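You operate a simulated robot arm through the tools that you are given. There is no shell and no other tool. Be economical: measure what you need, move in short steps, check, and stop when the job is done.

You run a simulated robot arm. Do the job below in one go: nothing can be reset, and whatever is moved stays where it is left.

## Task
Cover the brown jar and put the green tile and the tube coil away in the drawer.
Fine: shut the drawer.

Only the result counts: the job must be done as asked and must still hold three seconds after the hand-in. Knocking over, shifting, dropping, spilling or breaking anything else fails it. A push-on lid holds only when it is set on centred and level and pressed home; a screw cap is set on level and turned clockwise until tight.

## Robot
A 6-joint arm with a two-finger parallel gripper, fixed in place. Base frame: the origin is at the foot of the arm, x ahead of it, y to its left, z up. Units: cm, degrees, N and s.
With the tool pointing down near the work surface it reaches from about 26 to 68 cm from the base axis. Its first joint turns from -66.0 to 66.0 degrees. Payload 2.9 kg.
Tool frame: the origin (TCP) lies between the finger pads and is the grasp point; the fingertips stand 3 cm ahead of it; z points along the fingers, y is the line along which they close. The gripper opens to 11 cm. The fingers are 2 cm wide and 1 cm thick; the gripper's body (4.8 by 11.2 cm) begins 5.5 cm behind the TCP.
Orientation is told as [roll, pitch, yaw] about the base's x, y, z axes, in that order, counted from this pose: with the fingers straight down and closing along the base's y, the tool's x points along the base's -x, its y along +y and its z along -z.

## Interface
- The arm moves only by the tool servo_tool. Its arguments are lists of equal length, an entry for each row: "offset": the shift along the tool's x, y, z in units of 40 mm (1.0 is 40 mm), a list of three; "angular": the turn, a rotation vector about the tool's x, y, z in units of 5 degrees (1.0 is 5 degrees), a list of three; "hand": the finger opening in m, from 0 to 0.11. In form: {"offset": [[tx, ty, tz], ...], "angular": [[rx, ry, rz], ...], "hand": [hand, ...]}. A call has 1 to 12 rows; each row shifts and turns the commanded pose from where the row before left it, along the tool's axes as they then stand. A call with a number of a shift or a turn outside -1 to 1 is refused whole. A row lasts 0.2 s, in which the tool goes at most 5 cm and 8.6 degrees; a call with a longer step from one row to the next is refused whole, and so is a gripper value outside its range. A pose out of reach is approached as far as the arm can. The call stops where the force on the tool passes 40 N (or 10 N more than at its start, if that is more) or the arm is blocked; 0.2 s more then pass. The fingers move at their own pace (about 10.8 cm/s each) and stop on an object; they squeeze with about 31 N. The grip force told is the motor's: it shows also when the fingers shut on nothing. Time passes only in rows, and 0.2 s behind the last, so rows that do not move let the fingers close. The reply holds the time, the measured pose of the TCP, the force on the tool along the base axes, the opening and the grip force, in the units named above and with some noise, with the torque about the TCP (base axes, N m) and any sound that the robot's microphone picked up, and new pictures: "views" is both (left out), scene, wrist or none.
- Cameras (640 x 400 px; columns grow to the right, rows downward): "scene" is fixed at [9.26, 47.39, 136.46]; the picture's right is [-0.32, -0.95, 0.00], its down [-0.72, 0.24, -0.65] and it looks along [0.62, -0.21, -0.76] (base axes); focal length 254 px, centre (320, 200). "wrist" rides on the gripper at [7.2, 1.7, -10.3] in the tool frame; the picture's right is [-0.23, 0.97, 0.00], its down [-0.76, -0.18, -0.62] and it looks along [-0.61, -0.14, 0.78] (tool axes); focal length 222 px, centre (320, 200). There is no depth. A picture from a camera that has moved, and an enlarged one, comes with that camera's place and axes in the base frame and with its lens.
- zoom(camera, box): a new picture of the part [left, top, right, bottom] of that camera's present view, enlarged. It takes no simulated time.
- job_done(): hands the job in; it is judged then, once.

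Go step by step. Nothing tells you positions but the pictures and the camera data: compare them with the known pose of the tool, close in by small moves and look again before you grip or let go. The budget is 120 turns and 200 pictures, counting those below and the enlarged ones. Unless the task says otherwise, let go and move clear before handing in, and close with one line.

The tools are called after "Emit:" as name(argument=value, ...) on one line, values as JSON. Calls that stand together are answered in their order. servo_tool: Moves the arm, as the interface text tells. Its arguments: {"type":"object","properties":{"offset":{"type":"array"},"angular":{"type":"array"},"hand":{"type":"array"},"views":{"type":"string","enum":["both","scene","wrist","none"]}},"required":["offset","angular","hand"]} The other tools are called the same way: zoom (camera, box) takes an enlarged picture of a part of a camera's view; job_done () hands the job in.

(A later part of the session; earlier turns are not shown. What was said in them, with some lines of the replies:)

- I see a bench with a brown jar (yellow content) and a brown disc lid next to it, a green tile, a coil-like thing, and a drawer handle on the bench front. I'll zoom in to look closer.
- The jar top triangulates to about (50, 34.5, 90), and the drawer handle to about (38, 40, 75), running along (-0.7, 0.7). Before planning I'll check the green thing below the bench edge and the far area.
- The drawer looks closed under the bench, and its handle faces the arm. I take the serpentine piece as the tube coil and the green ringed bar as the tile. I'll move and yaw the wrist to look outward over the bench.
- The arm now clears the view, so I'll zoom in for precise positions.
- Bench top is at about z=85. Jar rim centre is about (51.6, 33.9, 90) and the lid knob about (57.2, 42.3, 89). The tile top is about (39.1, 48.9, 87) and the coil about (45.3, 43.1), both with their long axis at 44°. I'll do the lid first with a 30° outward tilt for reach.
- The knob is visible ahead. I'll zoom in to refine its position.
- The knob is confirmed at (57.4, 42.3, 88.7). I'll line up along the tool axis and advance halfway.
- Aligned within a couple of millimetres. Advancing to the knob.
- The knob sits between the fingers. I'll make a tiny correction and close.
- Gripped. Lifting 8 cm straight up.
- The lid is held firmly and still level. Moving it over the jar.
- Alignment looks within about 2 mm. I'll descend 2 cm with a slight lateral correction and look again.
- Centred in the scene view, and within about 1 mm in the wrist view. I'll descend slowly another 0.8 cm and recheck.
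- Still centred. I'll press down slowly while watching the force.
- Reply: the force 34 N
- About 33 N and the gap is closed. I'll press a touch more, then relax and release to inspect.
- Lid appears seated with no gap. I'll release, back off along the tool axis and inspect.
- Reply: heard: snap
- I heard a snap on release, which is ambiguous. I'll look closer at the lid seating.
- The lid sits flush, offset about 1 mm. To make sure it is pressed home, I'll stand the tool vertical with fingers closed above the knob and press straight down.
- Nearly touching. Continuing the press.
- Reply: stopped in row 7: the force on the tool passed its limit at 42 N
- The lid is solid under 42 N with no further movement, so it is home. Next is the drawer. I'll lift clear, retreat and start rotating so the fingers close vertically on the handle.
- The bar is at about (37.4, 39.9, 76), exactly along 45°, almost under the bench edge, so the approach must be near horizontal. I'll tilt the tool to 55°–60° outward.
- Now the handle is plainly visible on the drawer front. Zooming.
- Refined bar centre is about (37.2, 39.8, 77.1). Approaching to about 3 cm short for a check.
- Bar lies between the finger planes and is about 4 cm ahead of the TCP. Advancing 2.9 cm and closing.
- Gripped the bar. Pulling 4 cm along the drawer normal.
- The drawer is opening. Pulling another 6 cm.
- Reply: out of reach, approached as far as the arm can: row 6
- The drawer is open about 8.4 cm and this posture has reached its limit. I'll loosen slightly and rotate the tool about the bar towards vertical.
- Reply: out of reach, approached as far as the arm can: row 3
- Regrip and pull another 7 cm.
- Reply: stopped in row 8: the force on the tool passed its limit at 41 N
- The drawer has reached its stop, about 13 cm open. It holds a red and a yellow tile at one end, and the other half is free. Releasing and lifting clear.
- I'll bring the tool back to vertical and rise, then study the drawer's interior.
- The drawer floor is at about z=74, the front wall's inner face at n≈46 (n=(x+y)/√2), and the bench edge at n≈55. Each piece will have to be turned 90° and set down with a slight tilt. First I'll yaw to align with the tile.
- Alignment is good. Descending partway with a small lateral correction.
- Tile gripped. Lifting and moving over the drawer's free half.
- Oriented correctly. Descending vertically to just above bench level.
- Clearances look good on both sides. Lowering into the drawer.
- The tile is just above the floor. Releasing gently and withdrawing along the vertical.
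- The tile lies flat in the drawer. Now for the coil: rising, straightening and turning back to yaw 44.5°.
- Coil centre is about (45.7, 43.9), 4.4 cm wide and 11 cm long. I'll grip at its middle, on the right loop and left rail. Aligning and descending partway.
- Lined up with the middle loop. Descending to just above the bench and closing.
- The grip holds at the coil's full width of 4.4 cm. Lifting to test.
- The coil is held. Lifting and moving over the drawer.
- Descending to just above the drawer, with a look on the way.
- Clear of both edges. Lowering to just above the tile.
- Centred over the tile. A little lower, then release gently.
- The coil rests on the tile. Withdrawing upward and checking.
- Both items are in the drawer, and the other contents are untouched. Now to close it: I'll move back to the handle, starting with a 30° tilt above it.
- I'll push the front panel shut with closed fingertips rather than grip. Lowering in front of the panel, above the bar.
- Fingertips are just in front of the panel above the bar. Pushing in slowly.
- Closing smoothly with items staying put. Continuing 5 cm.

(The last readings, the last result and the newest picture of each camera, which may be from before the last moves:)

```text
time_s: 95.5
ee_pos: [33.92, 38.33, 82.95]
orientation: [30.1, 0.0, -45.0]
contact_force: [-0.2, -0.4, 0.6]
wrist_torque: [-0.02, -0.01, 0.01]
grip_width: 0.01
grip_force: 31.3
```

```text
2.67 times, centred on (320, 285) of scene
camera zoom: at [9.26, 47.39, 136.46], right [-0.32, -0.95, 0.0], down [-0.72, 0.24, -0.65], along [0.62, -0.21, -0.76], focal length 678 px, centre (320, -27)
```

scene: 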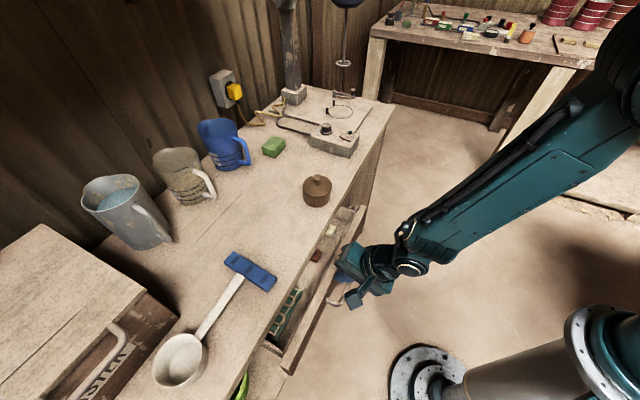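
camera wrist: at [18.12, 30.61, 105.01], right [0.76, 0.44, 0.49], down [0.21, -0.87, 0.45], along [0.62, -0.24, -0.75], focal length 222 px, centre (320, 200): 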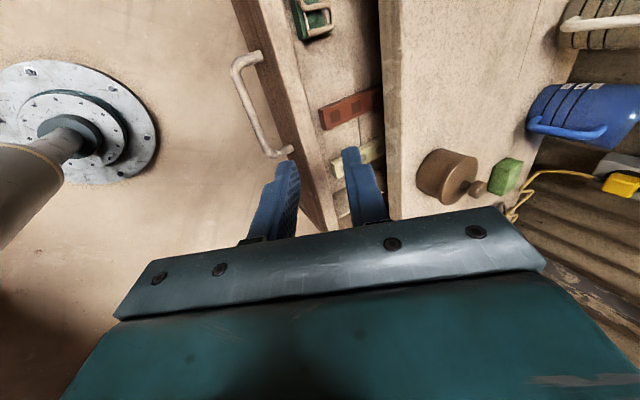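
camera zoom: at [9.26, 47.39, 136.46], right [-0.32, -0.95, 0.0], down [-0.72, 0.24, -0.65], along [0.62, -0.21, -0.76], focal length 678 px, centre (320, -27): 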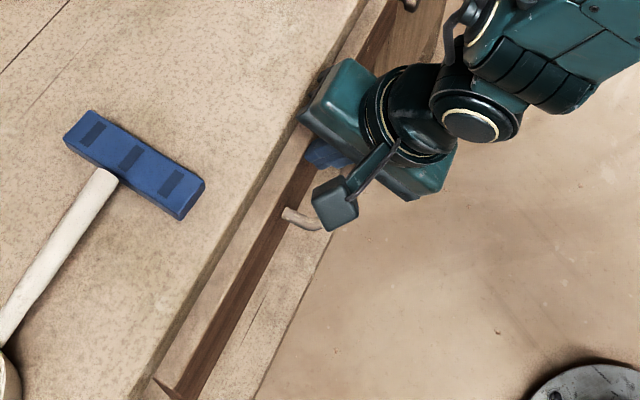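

The panel is nearly at the bench edge. I'll back off, tilt to 60° and finish the push under the overhang.

Emit:
servo_tool(offset=[[0, -0.5, -0.29], [0, 0, 0], [0, 0, 0], [0, 0, 0], [0, 0, 0], [0, 0, 0], [0, 0, 0], [0, -0.26, 0.15], [0, -0.26, 0.15]], angular=[[0, 0, 0], [-1, 0, 0], [-1, 0, 0], [-1, 0, 0], [-1, 0, 0], [-1, 0, 0], [-1, 0, 0], [0, 0, 0], [0, 0, 0]], hand=[0, 0, 0, 0, 0, 0, 0, 0, 0], views="none")

Emit:
zoom(camera="wrist", box=[200, 20, 500, 220])

Emit:
zoom(camera="scene", box=[250, 210, 390, 360])

```text
time_s: 97.5
ee_pos: [32.36, 36.64, 80.58]
orientation: [60.0, 0.0, -44.9]
contact_force: [-0.1, 0.0, 0.7]
wrist_torque: [0.01, 0.0, 0.01]
grip_width: 0.0
grip_force: 31.2
```

```text
2.00 times, centred on (350, 120) of wrist
camera zoom: at [21.48, 36.1, 87.21], right [0.5, 0.18, 0.84], down [0.1, -0.98, 0.16], along [0.86, 0.0, -0.51], focal length 444 px, centre (260, 360)
```

zoom: 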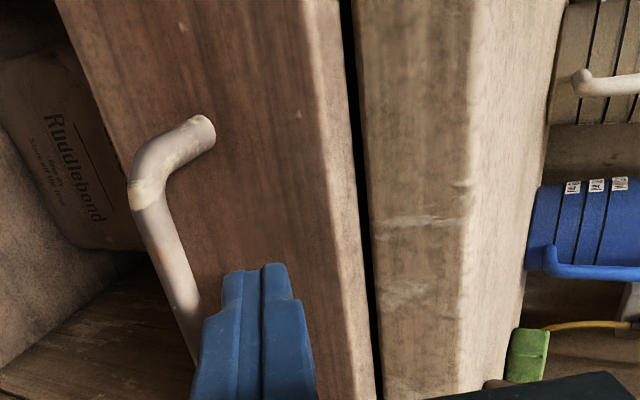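

```text
2.67 times, centred on (320, 285) of scene
camera zoom: at [9.26, 47.39, 136.46], right [-0.32, -0.95, 0.0], down [-0.72, 0.24, -0.65], along [0.62, -0.21, -0.76], focal length 678 px, centre (320, -27)
```

zoom: 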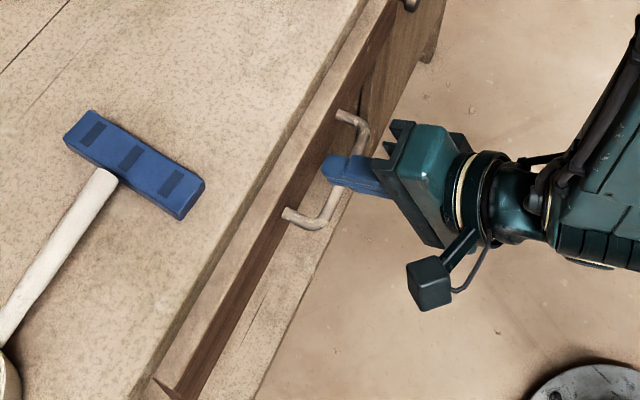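

Emit:
servo_tool(offset=[[0, 0.075, 0.13], [0, 0.075, 0.13], [0, 0.075, 0.13], [0, 0.075, 0.13], [0, 0.075, 0.13], [0, 0.075, 0.13], [0, 0.075, 0.13], [0, 0.0625, 0.108]], angular=[[0, 0, 0], [0, 0, 0], [0, 0, 0], [0, 0, 0], [0, 0, 0], [0, 0, 0], [0, 0, 0], [0, 0, 0]], hand=[0, 0, 0, 0, 0, 0, 0, 0], views="none")

Emit:
zoom(camera="wrist", box=[200, 20, 500, 220])

Emit:
zoom(camera="scene", box=[250, 210, 390, 360])

```text
time_s: 99.3
ee_pos: [35.68, 39.98, 80.55]
orientation: [60.0, 0.0, -44.9]
contact_force: [0.6, -1.0, 1.1]
wrist_torque: [-0.03, 0.01, 0.03]
grip_width: 0.0
grip_force: 31.2
```

```text
2.00 times, centred on (350, 120) of wrist
camera zoom: at [24.81, 39.4, 87.22], right [0.51, 0.18, 0.84], down [0.09, -0.98, 0.16], along [0.86, 0.0, -0.51], focal length 444 px, centre (260, 360)
```

zoom: 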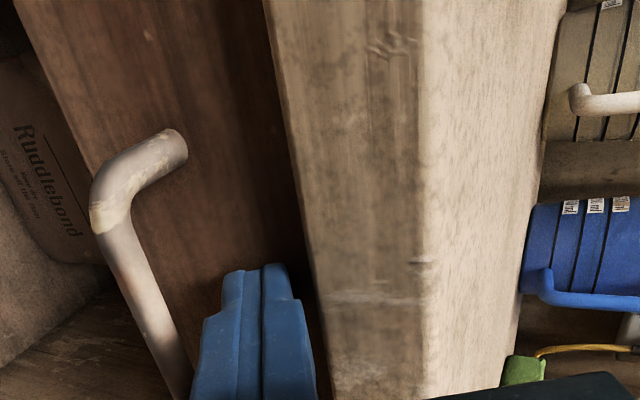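

```text
2.67 times, centred on (320, 285) of scene
camera zoom: at [9.26, 47.39, 136.46], right [-0.32, -0.95, 0.0], down [-0.72, 0.24, -0.65], along [0.62, -0.21, -0.76], focal length 678 px, centre (320, -27)
```

zoom: 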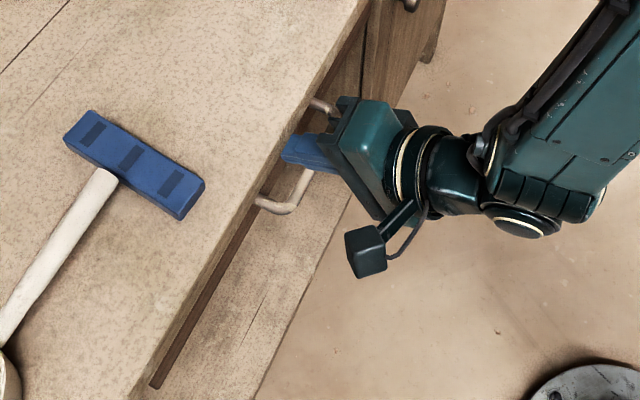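

About 2 cm remaining. Continuing the push until it seats.

Emit:
servo_tool(offset=[[0, 0.0625, 0.108], [0, 0.0625, 0.108], [0, 0.05, 0.0866], [0, 0.0375, 0.065], [0, 0.025, 0.0433], [0, 0.025, 0.0433]], angular=[[0, 0, 0], [0, 0, 0], [0, 0, 0], [0, 0, 0], [0, 0, 0], [0, 0, 0]], hand=[0, 0, 0, 0, 0, 0], views="none")

Emit:
zoom(camera="wrist", box=[200, 20, 500, 220])

Emit:
zoom(camera="scene", box=[250, 210, 390, 360])

```text
time_s: 100.0
ee_pos: [36.28, 40.39, 80.49]
orientation: [59.7, -0.1, -44.8]
contact_force: [-9.0, -8.5, 5.4]
wrist_torque: [0.12, -0.13, -0.05]
grip_width: 0.01
grip_force: 31.6
stopped in row 3: the force on the tool passed its limit at 50 N (the readings are from after the stop); the commanded pose is now the measured one
```

```text
2.00 times, centred on (350, 120) of wrist
camera zoom: at [25.35, 39.96, 87.17], right [0.51, 0.19, 0.84], down [0.1, -0.98, 0.16], along [0.86, 0.0, -0.52], focal length 444 px, centre (260, 360)
```

zoom: 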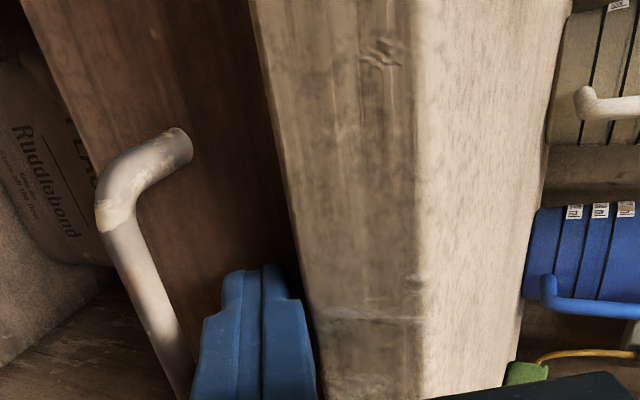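

```text
2.67 times, centred on (320, 285) of scene
camera zoom: at [9.23, 47.36, 136.47], right [-0.32, -0.95, 0.0], down [-0.72, 0.24, -0.65], along [0.62, -0.21, -0.76], focal length 678 px, centre (320, -27)
```

zoom: 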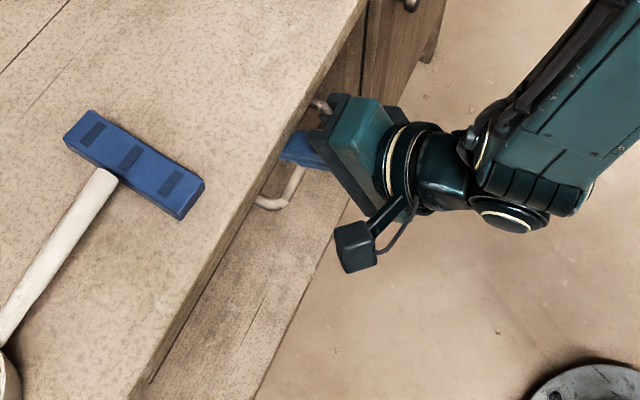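

Emit:
zoom(camera="scene", box=[210, 215, 340, 300])

```text
4.71 times, centred on (275, 258) of scene
camera zoom: at [9.23, 47.36, 136.47], right [-0.32, -0.95, 0.0], down [-0.72, 0.24, -0.65], along [0.62, -0.21, -0.76], focal length 1197 px, centre (532, -71)
```

zoom: 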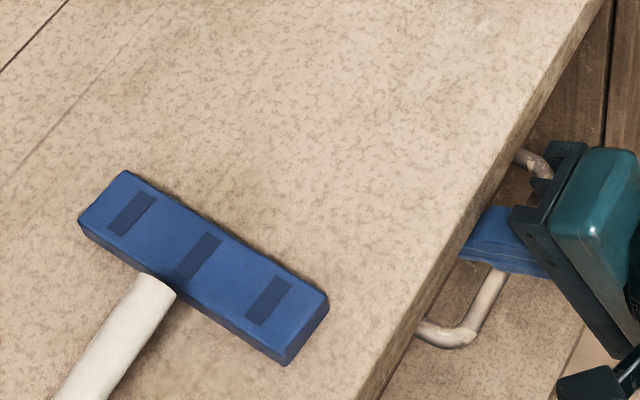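

The handle is practically at its original closed position. I'll retract the tool and compare exactly.

Emit:
servo_tool(offset=[[0, -0.125, -0.2165], [0, -0.25, -0.433], [0, -0.4, -0.69], [0, -0.4, -0.69]], angular=[[0, 0, 0], [0, 0, 0], [0, 0, 0], [0, 0, 0]], hand=[0, 0, 0, 0], views="wrist")

Emit:
zoom(camera="scene", box=[210, 215, 340, 300])

Emit:
zoom(camera="scene", box=[260, 220, 360, 300])

```text
time_s: 101.0
ee_pos: [29.75, 33.75, 80.46]
orientation: [59.7, 0.1, -44.9]
contact_force: [0.6, 0.5, 0.1]
wrist_torque: [-0.01, -0.03, 0.02]
grip_width: 0.01
grip_force: 30.6
camera wrist: at [18.76, 33.28, 87.16], right [0.51, 0.19, 0.84], down [0.1, -0.98, 0.16], along [0.86, 0.0, -0.52], focal length 222 px, centre (320, 200)
```

wrist: 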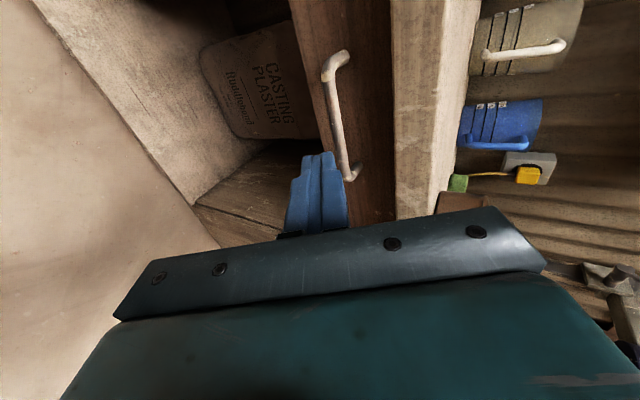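

```text
4.71 times, centred on (275, 258) of scene
camera zoom: at [9.26, 47.39, 136.46], right [-0.32, -0.95, 0.0], down [-0.72, 0.24, -0.65], along [0.62, -0.21, -0.76], focal length 1197 px, centre (532, -71)
```

zoom: 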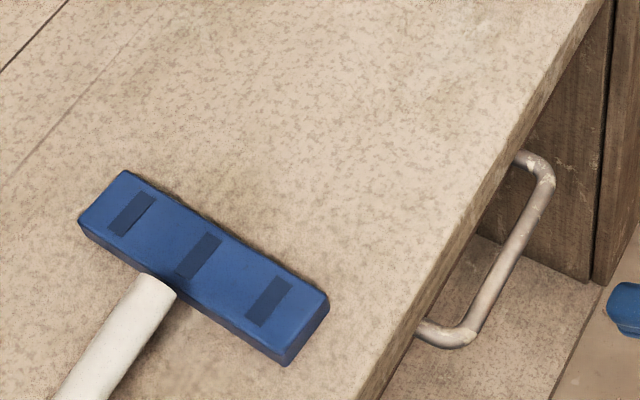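

```text
5.00 times, centred on (310, 260) of scene
camera zoom: at [9.26, 47.39, 136.46], right [-0.32, -0.95, 0.0], down [-0.72, 0.24, -0.65], along [0.62, -0.21, -0.76], focal length 1272 px, centre (370, -100)
```

zoom: 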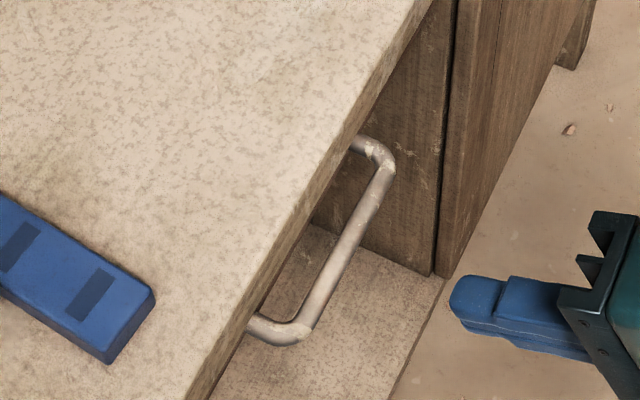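

The handle is still about 0.5 cm out compared with the start, so I'll push again slowly.

Emit:
servo_tool(offset=[[0, 0.4, 0.69], [0, 0.4, 0.69], [0, 0.2, 0.346], [0, 0.08, 0.14], [0, 0.025, 0.0433], [0, 0.0125, 0.0217], [0, 0.0125, 0.0217], [0, 0.0125, 0.0217], [0, 0.0125, 0.0217], [0, 0.0125, 0.0217], [0, 0.0125, 0.0217]], angular=[[0, 0, 0], [0, 0, 0], [0, 0, 0], [0, 0, 0], [0, 0, 0], [0, 0, 0], [0, 0, 0], [0, 0, 0], [0, 0, 0], [0, 0, 0], [0, 0, 0]], hand=[0, 0, 0, 0, 0, 0, 0, 0, 0, 0, 0], views="none")

Emit:
zoom(camera="scene", box=[260, 220, 360, 300])

Emit:
zoom(camera="wrist", box=[250, 80, 450, 230])

```text
time_s: 103.4
ee_pos: [36.2, 40.36, 80.39]
orientation: [59.5, -0.1, -44.8]
contact_force: [-15.7, -15.8, 11.1]
wrist_torque: [0.23, -0.24, -0.01]
grip_width: 0.02
grip_force: 31.4
```

```text
5.00 times, centred on (310, 260) of scene
camera zoom: at [9.21, 47.34, 136.48], right [-0.32, -0.95, 0.0], down [-0.72, 0.24, -0.65], along [0.62, -0.21, -0.76], focal length 1272 px, centre (370, -100)
```

zoom: 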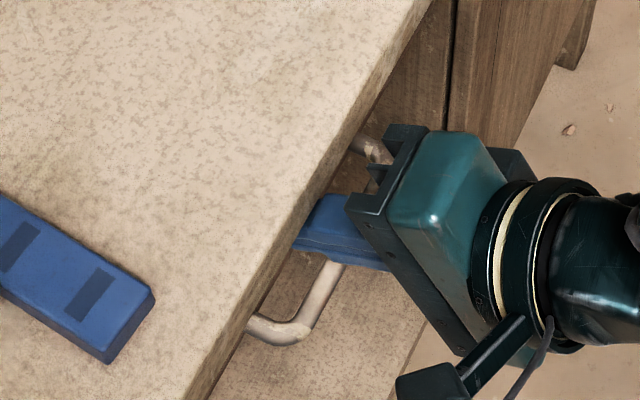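

```text
2.67 times, centred on (350, 155) of wrist
camera zoom: at [25.37, 39.96, 87.15], right [0.51, 0.19, 0.84], down [0.1, -0.98, 0.16], along [0.86, 0.0, -0.52], focal length 592 px, centre (240, 320)
```

zoom: 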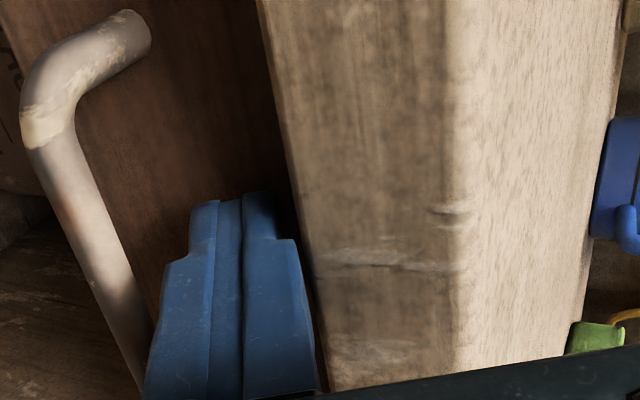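

The stall force is purely axial. The finger's step shoulder is likely catching the bench slab's lower edge. I'll retract a little, lower by 1 cm and push again.

Emit:
servo_tool(offset=[[0, -0.25, -0.433], [0, -0.2165, 0.125], [0, 0.15, 0.26], [0, 0.05, 0.0866], [0, 0.025, 0.0433], [0, 0.025, 0.0433], [0, 0.025, 0.0433], [0, 0.0125, 0.0217], [0, 0.0125, 0.0217]], angular=[[0, 0, 0], [0, 0, 0], [0, 0, 0], [0, 0, 0], [0, 0, 0], [0, 0, 0], [0, 0, 0], [0, 0, 0], [0, 0, 0]], hand=[0, 0, 0, 0, 0, 0, 0, 0, 0], views="none")

Emit:
zoom(camera="scene", box=[260, 220, 360, 300])

Emit:
zoom(camera="wrist", box=[250, 80, 450, 230])

```text
time_s: 105.4
ee_pos: [36.68, 40.9, 79.44]
orientation: [59.7, 0.0, -44.9]
contact_force: [-1.0, 0.2, -0.3]
wrist_torque: [-0.01, -0.01, 0.01]
grip_width: 0.01
grip_force: 30.5
```

```text
5.00 times, centred on (310, 260) of scene
camera zoom: at [9.26, 47.39, 136.46], right [-0.32, -0.95, 0.0], down [-0.72, 0.24, -0.65], along [0.62, -0.21, -0.76], focal length 1272 px, centre (370, -100)
```

zoom: 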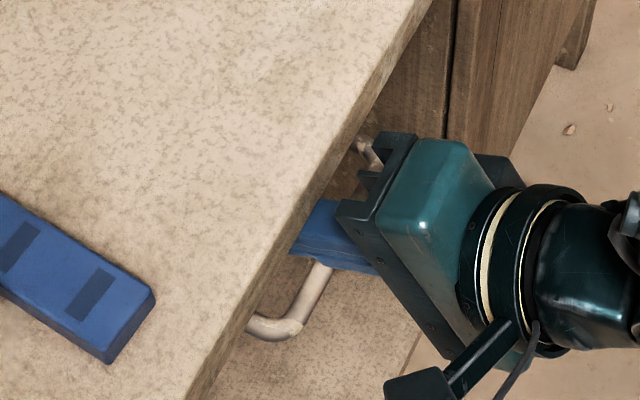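

```text
2.67 times, centred on (350, 155) of wrist
camera zoom: at [25.74, 40.33, 86.15], right [0.51, 0.19, 0.84], down [0.1, -0.98, 0.16], along [0.86, 0.0, -0.52], focal length 592 px, centre (240, 320)
```

zoom: 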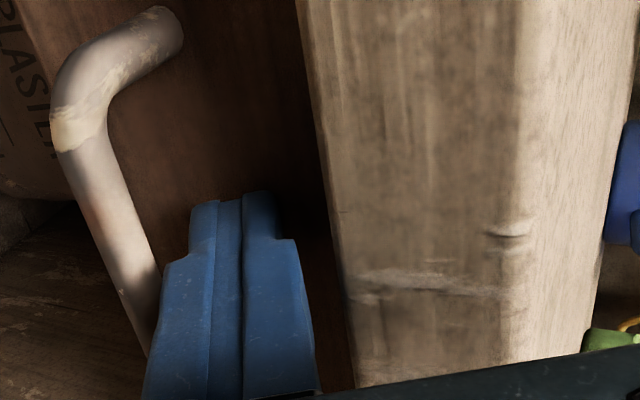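

Correct: it moves again with no resistance. Continuing in small steps until it seats.

Emit:
servo_tool(offset=[[0, 0.0125, 0.0217], [0, 0.0125, 0.0217], [0, 0.0125, 0.0217], [0, 0.0125, 0.0217], [0, 0.0125, 0.0217], [0, 0.0125, 0.0217]], angular=[[0, 0, 0], [0, 0, 0], [0, 0, 0], [0, 0, 0], [0, 0, 0], [0, 0, 0]], hand=[0, 0, 0, 0, 0, 0], views="none")

Emit:
zoom(camera="scene", box=[260, 220, 360, 300])

```text
time_s: 106.3
ee_pos: [36.73, 40.91, 79.45]
orientation: [59.3, -0.1, -45.0]
contact_force: [-10.2, -11.7, 9.9]
wrist_torque: [0.15, -0.15, -0.04]
grip_width: 0.0
grip_force: 31.4
stopped in row 4: the force on the tool passed its limit at 43 N (the readings are from after the stop); the commanded pose is now the measured one
```

```text
5.00 times, centred on (310, 260) of scene
camera zoom: at [9.22, 47.35, 136.48], right [-0.32, -0.95, 0.0], down [-0.72, 0.24, -0.65], along [0.62, -0.21, -0.76], focal length 1272 px, centre (370, -100)
```

zoom: 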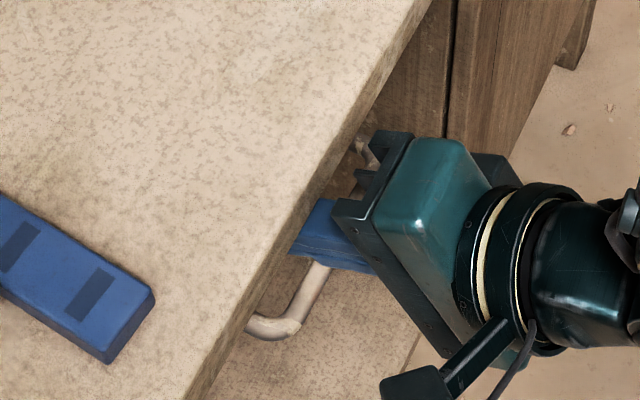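

Hard stop at 43 N, with the handle at its original spot. Retracting to verify.

Emit:
servo_tool(offset=[[0, -0.1, -0.173], [0, -0.25, -0.433], [0, -0.4, -0.69], [0, -0.4, -0.69]], angular=[[0, 0, 0], [0, 0, 0], [0, 0, 0], [0, 0, 0]], hand=[0, 0, 0, 0])

Emit:
zoom(camera="scene", box=[260, 220, 360, 300])

Emit:
zoom(camera="scene", box=[290, 155, 345, 215])

```text
time_s: 107.3
ee_pos: [30.18, 34.53, 79.47]
orientation: [59.5, -0.1, -44.8]
contact_force: [3.1, -3.2, 15.2]
wrist_torque: [0.13, -0.3, -0.08]
grip_width: 0.0
grip_force: 31.3
camera wrist: at [19.43, 33.99, 86.2], right [0.51, 0.19, 0.84], down [0.1, -0.98, 0.16], along [0.86, 0.0, -0.52], focal length 222 px, centre (320, 200)
```

scene: 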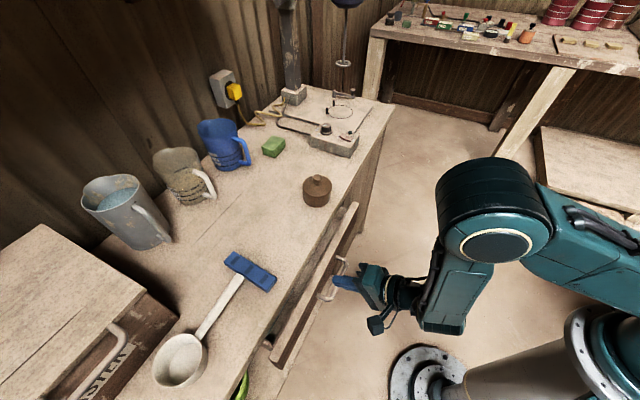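
wrist: 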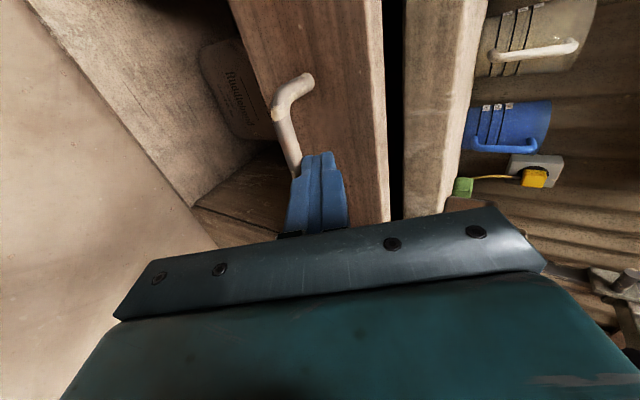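

```text
5.00 times, centred on (310, 260) of scene
camera zoom: at [9.26, 47.37, 136.47], right [-0.32, -0.95, 0.0], down [-0.72, 0.24, -0.65], along [0.62, -0.21, -0.76], focal length 1272 px, centre (370, -100)
```

zoom: 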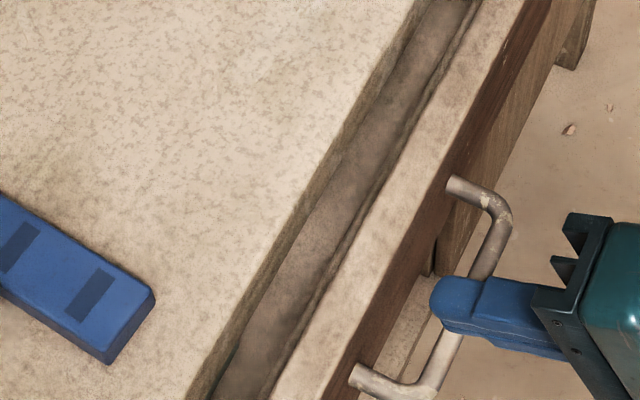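

```text
6.67 times, centred on (318, 185) of scene
camera zoom: at [9.26, 47.37, 136.47], right [-0.32, -0.95, 0.0], down [-0.72, 0.24, -0.65], along [0.62, -0.21, -0.76], focal length 1695 px, centre (337, 300)
```

zoom: 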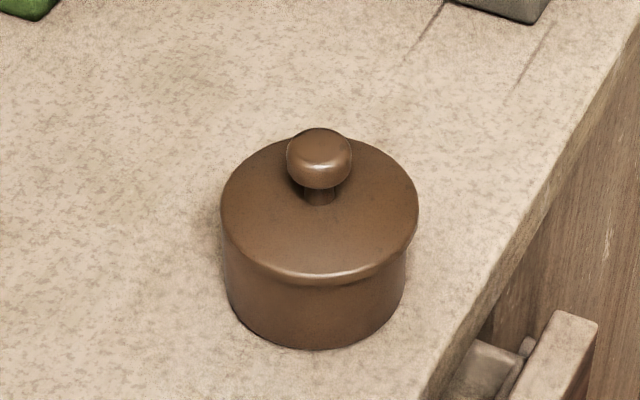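

The finger hooked the bar on the way out and pulled the drawer back. I'll lift off the bar, shift sideways beyond the handle's end, and push the panel there, where nothing can catch.

Emit:
servo_tool(offset=[[0, 0.15, -0.087], [0, 0.25, -0.2], [0, 0.3, -0.2], [0.55, 0, 0], [0.55, 0, 0], [0.55, 0, 0], [0, 0, 0]], angular=[[0, 0, 0], [0, 0, 0], [0, 0, 0], [0, 0, 0], [0, 0, 0], [0, 0, 0], [0, 0, 0]], hand=[0, 0, 0, 0, 0, 0, 0])

Emit:
zoom(camera="scene", box=[250, 210, 390, 360])

```text
time_s: 109.0
ee_pos: [29.02, 38.12, 83.17]
orientation: [59.3, 0.0, -44.8]
contact_force: [-0.4, 0.5, 1.3]
wrist_torque: [0.01, -0.04, -0.01]
grip_width: 0.0
grip_force: 30.7
out of reach, approached as far as the arm can: row 5, 6
camera wrist: at [18.05, 37.59, 90.05], right [0.51, 0.19, 0.84], down [0.1, -0.98, 0.17], along [0.85, 0.0, -0.52], focal length 222 px, centre (320, 200)
```

scene: 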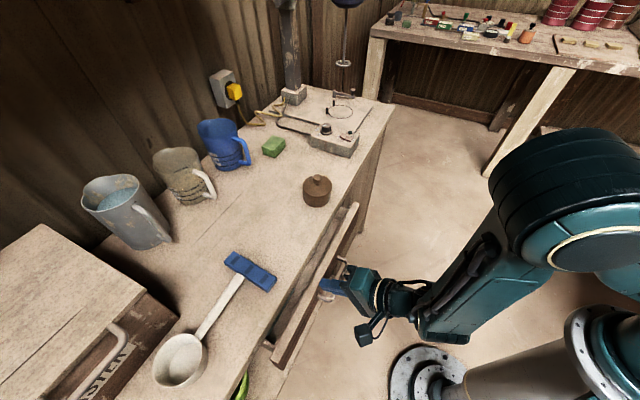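
wrist: 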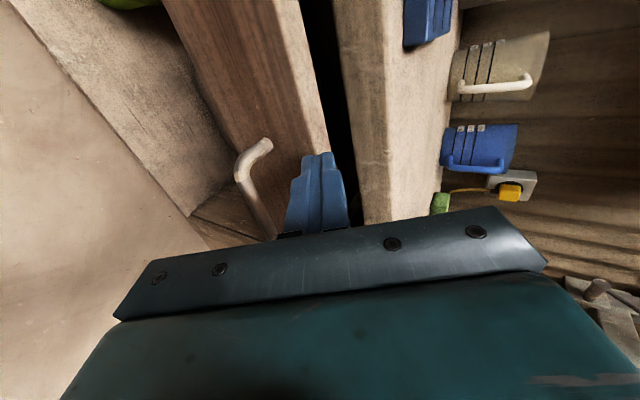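

```text
2.67 times, centred on (320, 285) of scene
camera zoom: at [9.26, 47.39, 136.46], right [-0.32, -0.95, 0.0], down [-0.72, 0.24, -0.65], along [0.62, -0.21, -0.76], focal length 678 px, centre (320, -27)
```

zoom: 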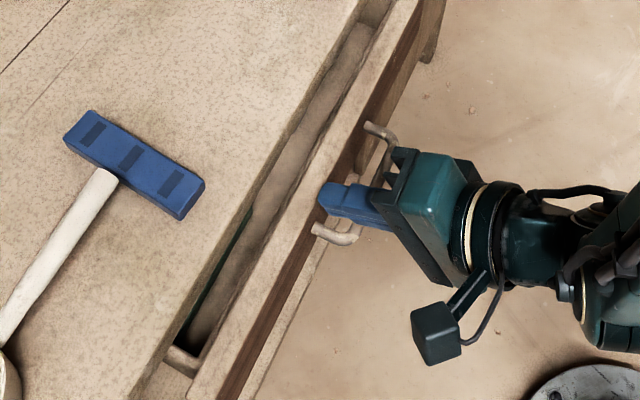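

I'll push the panel a few cm from here, well above the bar, then step aside and lower for the last stretch.

Emit:
servo_tool(offset=[[0, -0.433, 0.25], [0, 0.075, 0.13], [0, 0.075, 0.13], [0, 0.075, 0.13], [0, 0.075, 0.13], [0, 0.075, 0.13], [0, 0.075, 0.13], [0, 0.05, 0.087]], angular=[[0, 0, 0], [0, 0, 0], [0, 0, 0], [0, 0, 0], [0, 0, 0], [0, 0, 0], [0, 0, 0], [0, 0, 0]], hand=[0, 0, 0, 0, 0, 0, 0, 0], views="wrist")

Emit:
zoom(camera="scene", box=[250, 210, 390, 360])

```text
time_s: 110.8
ee_pos: [31.73, 40.91, 81.25]
orientation: [59.5, -0.1, -44.9]
contact_force: [0.0, -0.3, -0.4]
wrist_torque: [-0.01, 0.02, 0.0]
grip_width: 0.0
grip_force: 31.0
camera wrist: at [20.84, 40.44, 87.96], right [0.51, 0.19, 0.84], down [0.1, -0.98, 0.17], along [0.85, 0.0, -0.52], focal length 222 px, centre (320, 200)
```

wrist: 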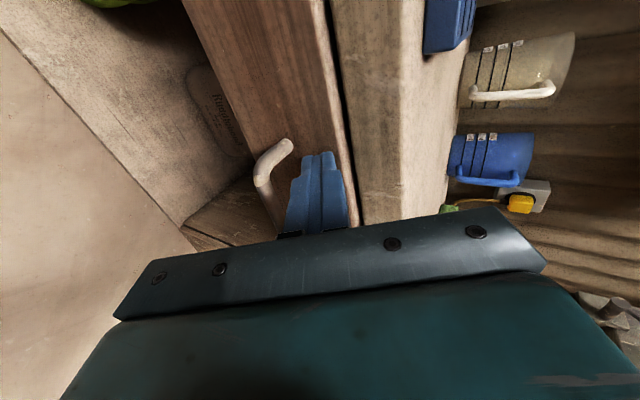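

```text
2.67 times, centred on (320, 285) of scene
camera zoom: at [9.26, 47.39, 136.46], right [-0.32, -0.95, 0.0], down [-0.72, 0.24, -0.65], along [0.62, -0.21, -0.76], focal length 678 px, centre (320, -27)
```

zoom: 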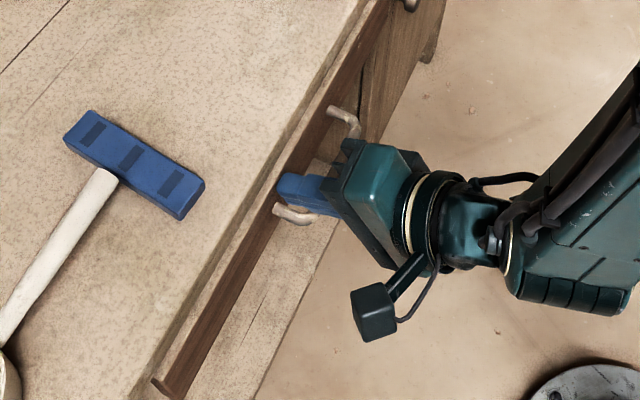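

Emit:
servo_tool(offset=[[0, -0.1875, -0.325], [0.6, 0, 0], [0.6, 0, 0], [0, -0.28, 0.162], [0, -0.28, 0.162], [0, 0.075, 0.13], [0, 0.075, 0.13]], angular=[[0, 0, 0], [0, 0, 0], [0, 0, 0], [0, 0, 0], [0, 0, 0], [0, 0, 0], [0, 0, 0]], hand=[0, 0, 0, 0, 0, 0, 0], views="wrist")

Emit:
zoom(camera="scene", box=[250, 210, 390, 360])

```text
time_s: 112.1
ee_pos: [30.94, 42.77, 79.59]
orientation: [60.8, -0.3, -44.7]
contact_force: [0.5, -0.7, 5.4]
wrist_torque: [0.02, -0.16, -0.06]
grip_width: 0.0
grip_force: 30.6
out of reach, approached as far as the arm can: row 2, 3
stopped in row 6: the force on the tool passed its limit at 44 N (the readings are from after the stop); the commanded pose is now the measured one
camera wrist: at [19.98, 42.06, 86.17], right [0.49, 0.18, 0.85], down [0.1, -0.98, 0.15], along [0.86, 0.01, -0.5], focal length 222 px, centre (320, 200)
```

wrist: 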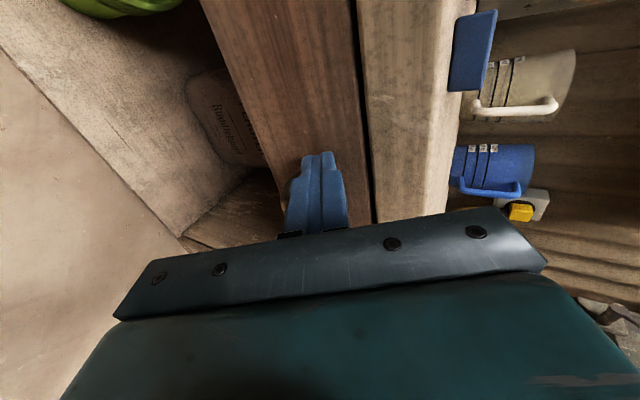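

```text
2.67 times, centred on (320, 285) of scene
camera zoom: at [9.25, 47.38, 136.46], right [-0.32, -0.95, 0.0], down [-0.72, 0.24, -0.65], along [0.62, -0.21, -0.76], focal length 678 px, centre (320, -27)
```

zoom: 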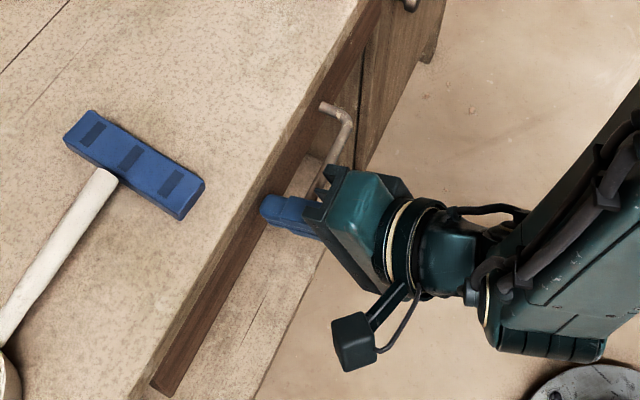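

The finger is on the handle's bend, and that side is at the reach limit. I'll switch to the handle's other side (t≈-6.5), which is easier to reach.

Emit:
servo_tool(offset=[[0, 0.27, -0.156], [0, 0.27, -0.156], [0, -0.1875, -0.325], [-0.94, 0, 0], [-0.94, 0, 0], [-0.94, 0, 0], [-0.94, 0, 0], [0, -0.38, 0.219], [0, -0.38, 0.219], [0, 0, 0]], angular=[[0, 0, 0], [0, 0, 0], [0, 0, 0], [0, 0, 0], [0, 0, 0], [0, 0, 0], [0, 0, 0], [0, 0, 0], [0, 0, 0], [0, 0, 0]], hand=[0, 0, 0, 0, 0, 0, 0, 0, 0, 0], views="wrist")

Emit:
zoom(camera="scene", box=[250, 210, 390, 360])

```text
time_s: 114.3
ee_pos: [41.07, 31.02, 78.61]
orientation: [60.6, -0.2, -44.6]
contact_force: [-0.3, 0.2, 0.2]
wrist_torque: [0.02, 0.04, -0.03]
grip_width: 0.0
grip_force: 31.1
out of reach, approached as far as the arm can: row 3
camera wrist: at [30.05, 30.29, 85.24], right [0.5, 0.18, 0.85], down [0.1, -0.98, 0.15], along [0.86, 0.01, -0.51], focal length 222 px, centre (320, 200)
```

wrist: 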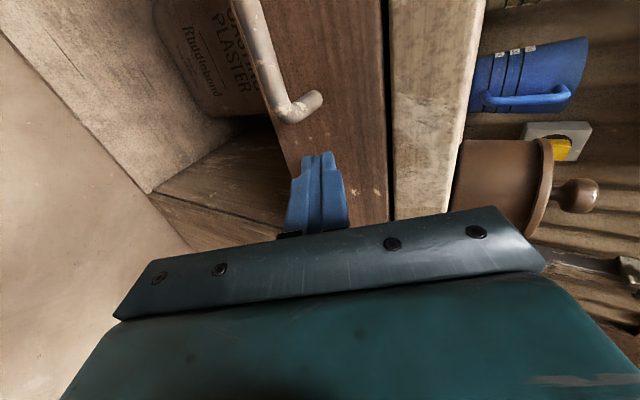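

```text
2.67 times, centred on (320, 285) of scene
camera zoom: at [9.26, 47.39, 136.46], right [-0.32, -0.95, 0.0], down [-0.72, 0.24, -0.65], along [0.62, -0.21, -0.76], focal length 678 px, centre (320, -27)
```

zoom: 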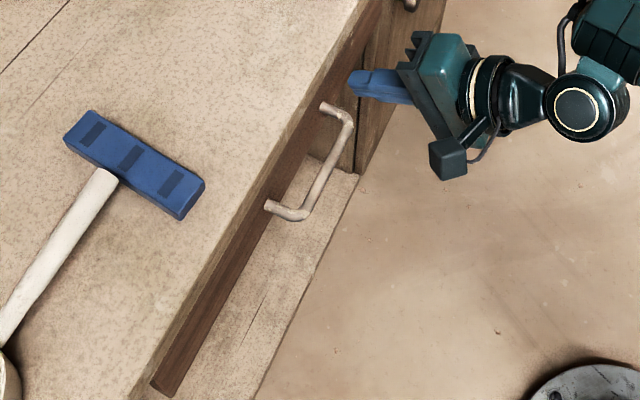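

Clear of the handle and well below the slab. Pushing in.

Emit:
servo_tool(offset=[[0, 0.0625, 0.108], [0, 0.0625, 0.108], [0, 0.0625, 0.108], [0, 0.0625, 0.108], [0, 0.0625, 0.108], [0, 0.0375, 0.065], [0, 0.025, 0.0433], [0, 0.025, 0.0433], [0, 0.0125, 0.0217], [0, 0.0125, 0.0217], [0, 0.0125, 0.0217], [0, 0.0125, 0.0217]], angular=[[0, 0, 0], [0, 0, 0], [0, 0, 0], [0, 0, 0], [0, 0, 0], [0, 0, 0], [0, 0, 0], [0, 0, 0], [0, 0, 0], [0, 0, 0], [0, 0, 0], [0, 0, 0]], hand=[0, 0, 0, 0, 0, 0, 0, 0, 0, 0, 0, 0], views="none")

Emit:
zoom(camera="scene", box=[260, 220, 360, 300])

```text
time_s: 116.9
ee_pos: [43.53, 33.49, 78.6]
orientation: [60.6, -0.1, -44.6]
contact_force: [0.5, -1.6, 1.2]
wrist_torque: [0.02, 0.01, -0.03]
grip_width: 0.02
grip_force: 30.9
```

```text
5.00 times, centred on (310, 260) of scene
camera zoom: at [9.26, 47.39, 136.46], right [-0.32, -0.95, 0.0], down [-0.72, 0.24, -0.65], along [0.62, -0.21, -0.76], focal length 1272 px, centre (370, -100)
```

zoom: 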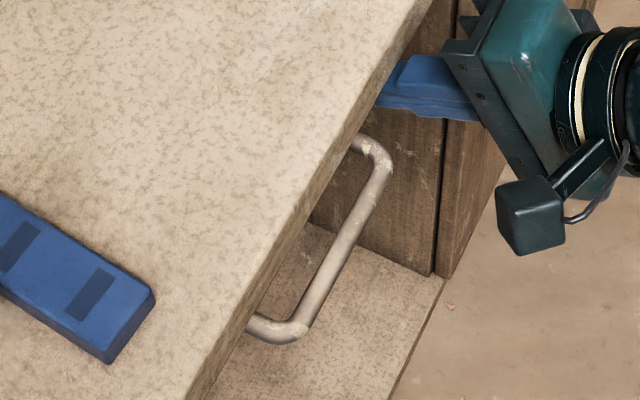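

About 4 mm left. Continuing to the stop.

Emit:
servo_tool(offset=[[0, 0.0125, 0.0217], [0, 0.0125, 0.0217], [0, 0.0125, 0.0217], [0, 0.0125, 0.0217], [0, 0.0125, 0.0217], [0, 0.0125, 0.0217], [0, 0.0125, 0.0217], [0, 0.0125, 0.0217], [0, 0.0125, 0.0217], [0, 0.0125, 0.0217]], angular=[[0, 0, 0], [0, 0, 0], [0, 0, 0], [0, 0, 0], [0, 0, 0], [0, 0, 0], [0, 0, 0], [0, 0, 0], [0, 0, 0], [0, 0, 0]], hand=[0, 0, 0, 0, 0, 0, 0, 0, 0, 0], views="none")

Emit:
zoom(camera="scene", box=[260, 220, 360, 300])

```text
time_s: 118.5
ee_pos: [43.78, 33.81, 78.56]
orientation: [60.3, 0.0, -44.8]
contact_force: [-10.5, -11.1, 10.6]
wrist_torque: [0.16, -0.16, 0.0]
grip_width: 0.0
grip_force: 31.4
stopped in row 8: the force on the tool passed its limit at 43 N (the readings are from after the stop); the commanded pose is now the measured one
```

```text
5.00 times, centred on (310, 260) of scene
camera zoom: at [9.22, 47.36, 136.48], right [-0.32, -0.95, 0.0], down [-0.72, 0.24, -0.65], along [0.62, -0.21, -0.76], focal length 1272 px, centre (370, -100)
```

zoom: 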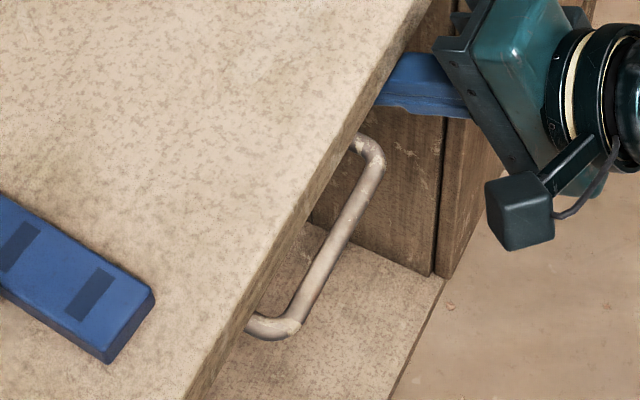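

Seated at the stop, and the handle matches its original position. Retracting straight back along the tool axis, clear of the handle.

Emit:
servo_tool(offset=[[0, 0, -0.1], [0, -0.1, -0.3], [0, -0.2, -0.346], [0, 0, -0.5], [0, 0, -0.5], [0, 0, 0]], angular=[[0, 0, 0], [0, 0, 0], [0, 0, 0], [0, 0, 0], [0, 0, 0], [0, 0, 0]], hand=[0, 0, 0, 0, 0, 0])

Emit:
zoom(camera="scene", box=[260, 220, 360, 300])

Emit:
zoom(camera="scene", box=[302, 168, 334, 212])

```text
time_s: 119.9
ee_pos: [39.09, 29.17, 80.94]
orientation: [60.4, -0.2, -44.6]
contact_force: [0.3, 0.4, -0.4]
wrist_torque: [0.03, -0.02, 0.0]
grip_width: 0.01
grip_force: 30.7
camera wrist: at [28.23, 28.51, 87.61], right [0.5, 0.18, 0.85], down [0.1, -0.98, 0.16], along [0.86, 0.01, -0.51], focal length 222 px, centre (320, 200)
```

scene: 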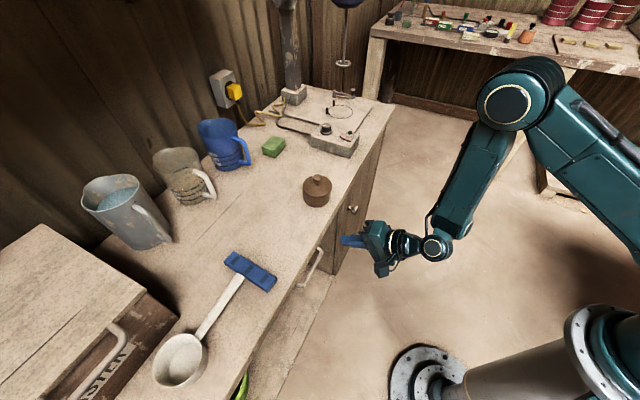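
wrist: 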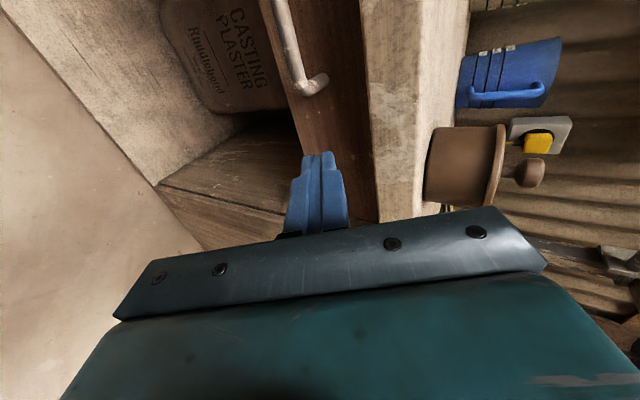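

```text
5.00 times, centred on (310, 260) of scene
camera zoom: at [9.26, 47.39, 136.46], right [-0.32, -0.95, 0.0], down [-0.72, 0.24, -0.65], along [0.62, -0.21, -0.76], focal length 1272 px, centre (370, -100)
```

zoom: 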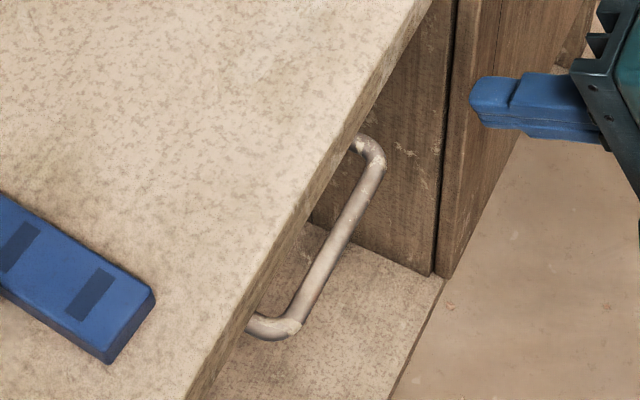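

```text
9.09 times, centred on (318, 190) of scene
camera zoom: at [9.26, 47.39, 136.46], right [-0.32, -0.95, 0.0], down [-0.72, 0.24, -0.65], along [0.62, -0.21, -0.76], focal length 2312 px, centre (338, 291)
```

zoom: 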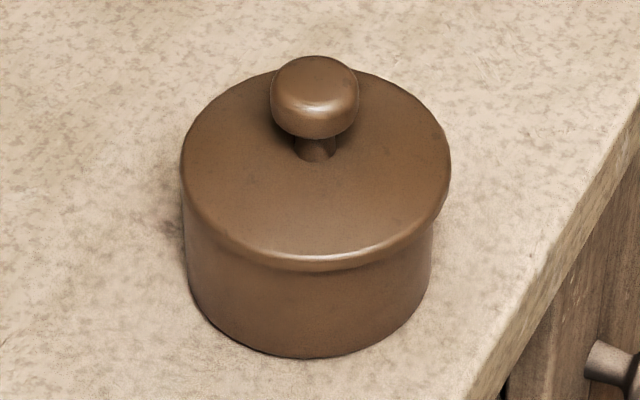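

The drawer is shut exactly as at the start. One last look: a side-on check of the lid from the wrist camera.

Emit:
zoom(camera="wrist", box=[410, 110, 560, 220])

```text
3.64 times, centred on (485, 165) of wrist
camera zoom: at [28.23, 28.51, 87.61], right [0.5, 0.18, 0.85], down [0.1, -0.98, 0.16], along [0.86, 0.01, -0.51], focal length 808 px, centre (-280, 327)
```

zoom: 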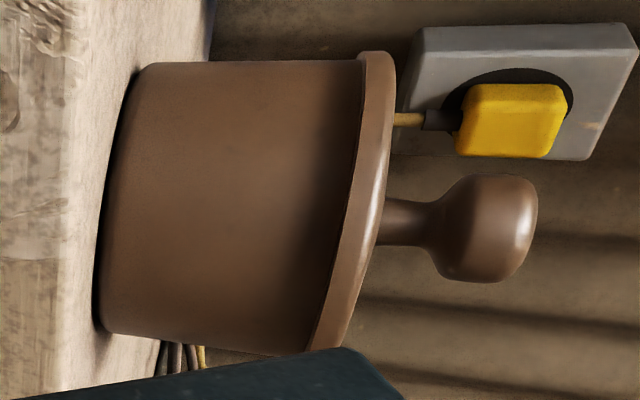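

The lid is flush and level on the jar, the drawer is shut, and the tool is clear, so I'm handing in.

Emit:
job_done()

```text
The job is handed in.
```

The brown jar is covered with its lid pressed home, the green tile and the tube coil are in the drawer (coil resting on the tile), and the drawer is shut.
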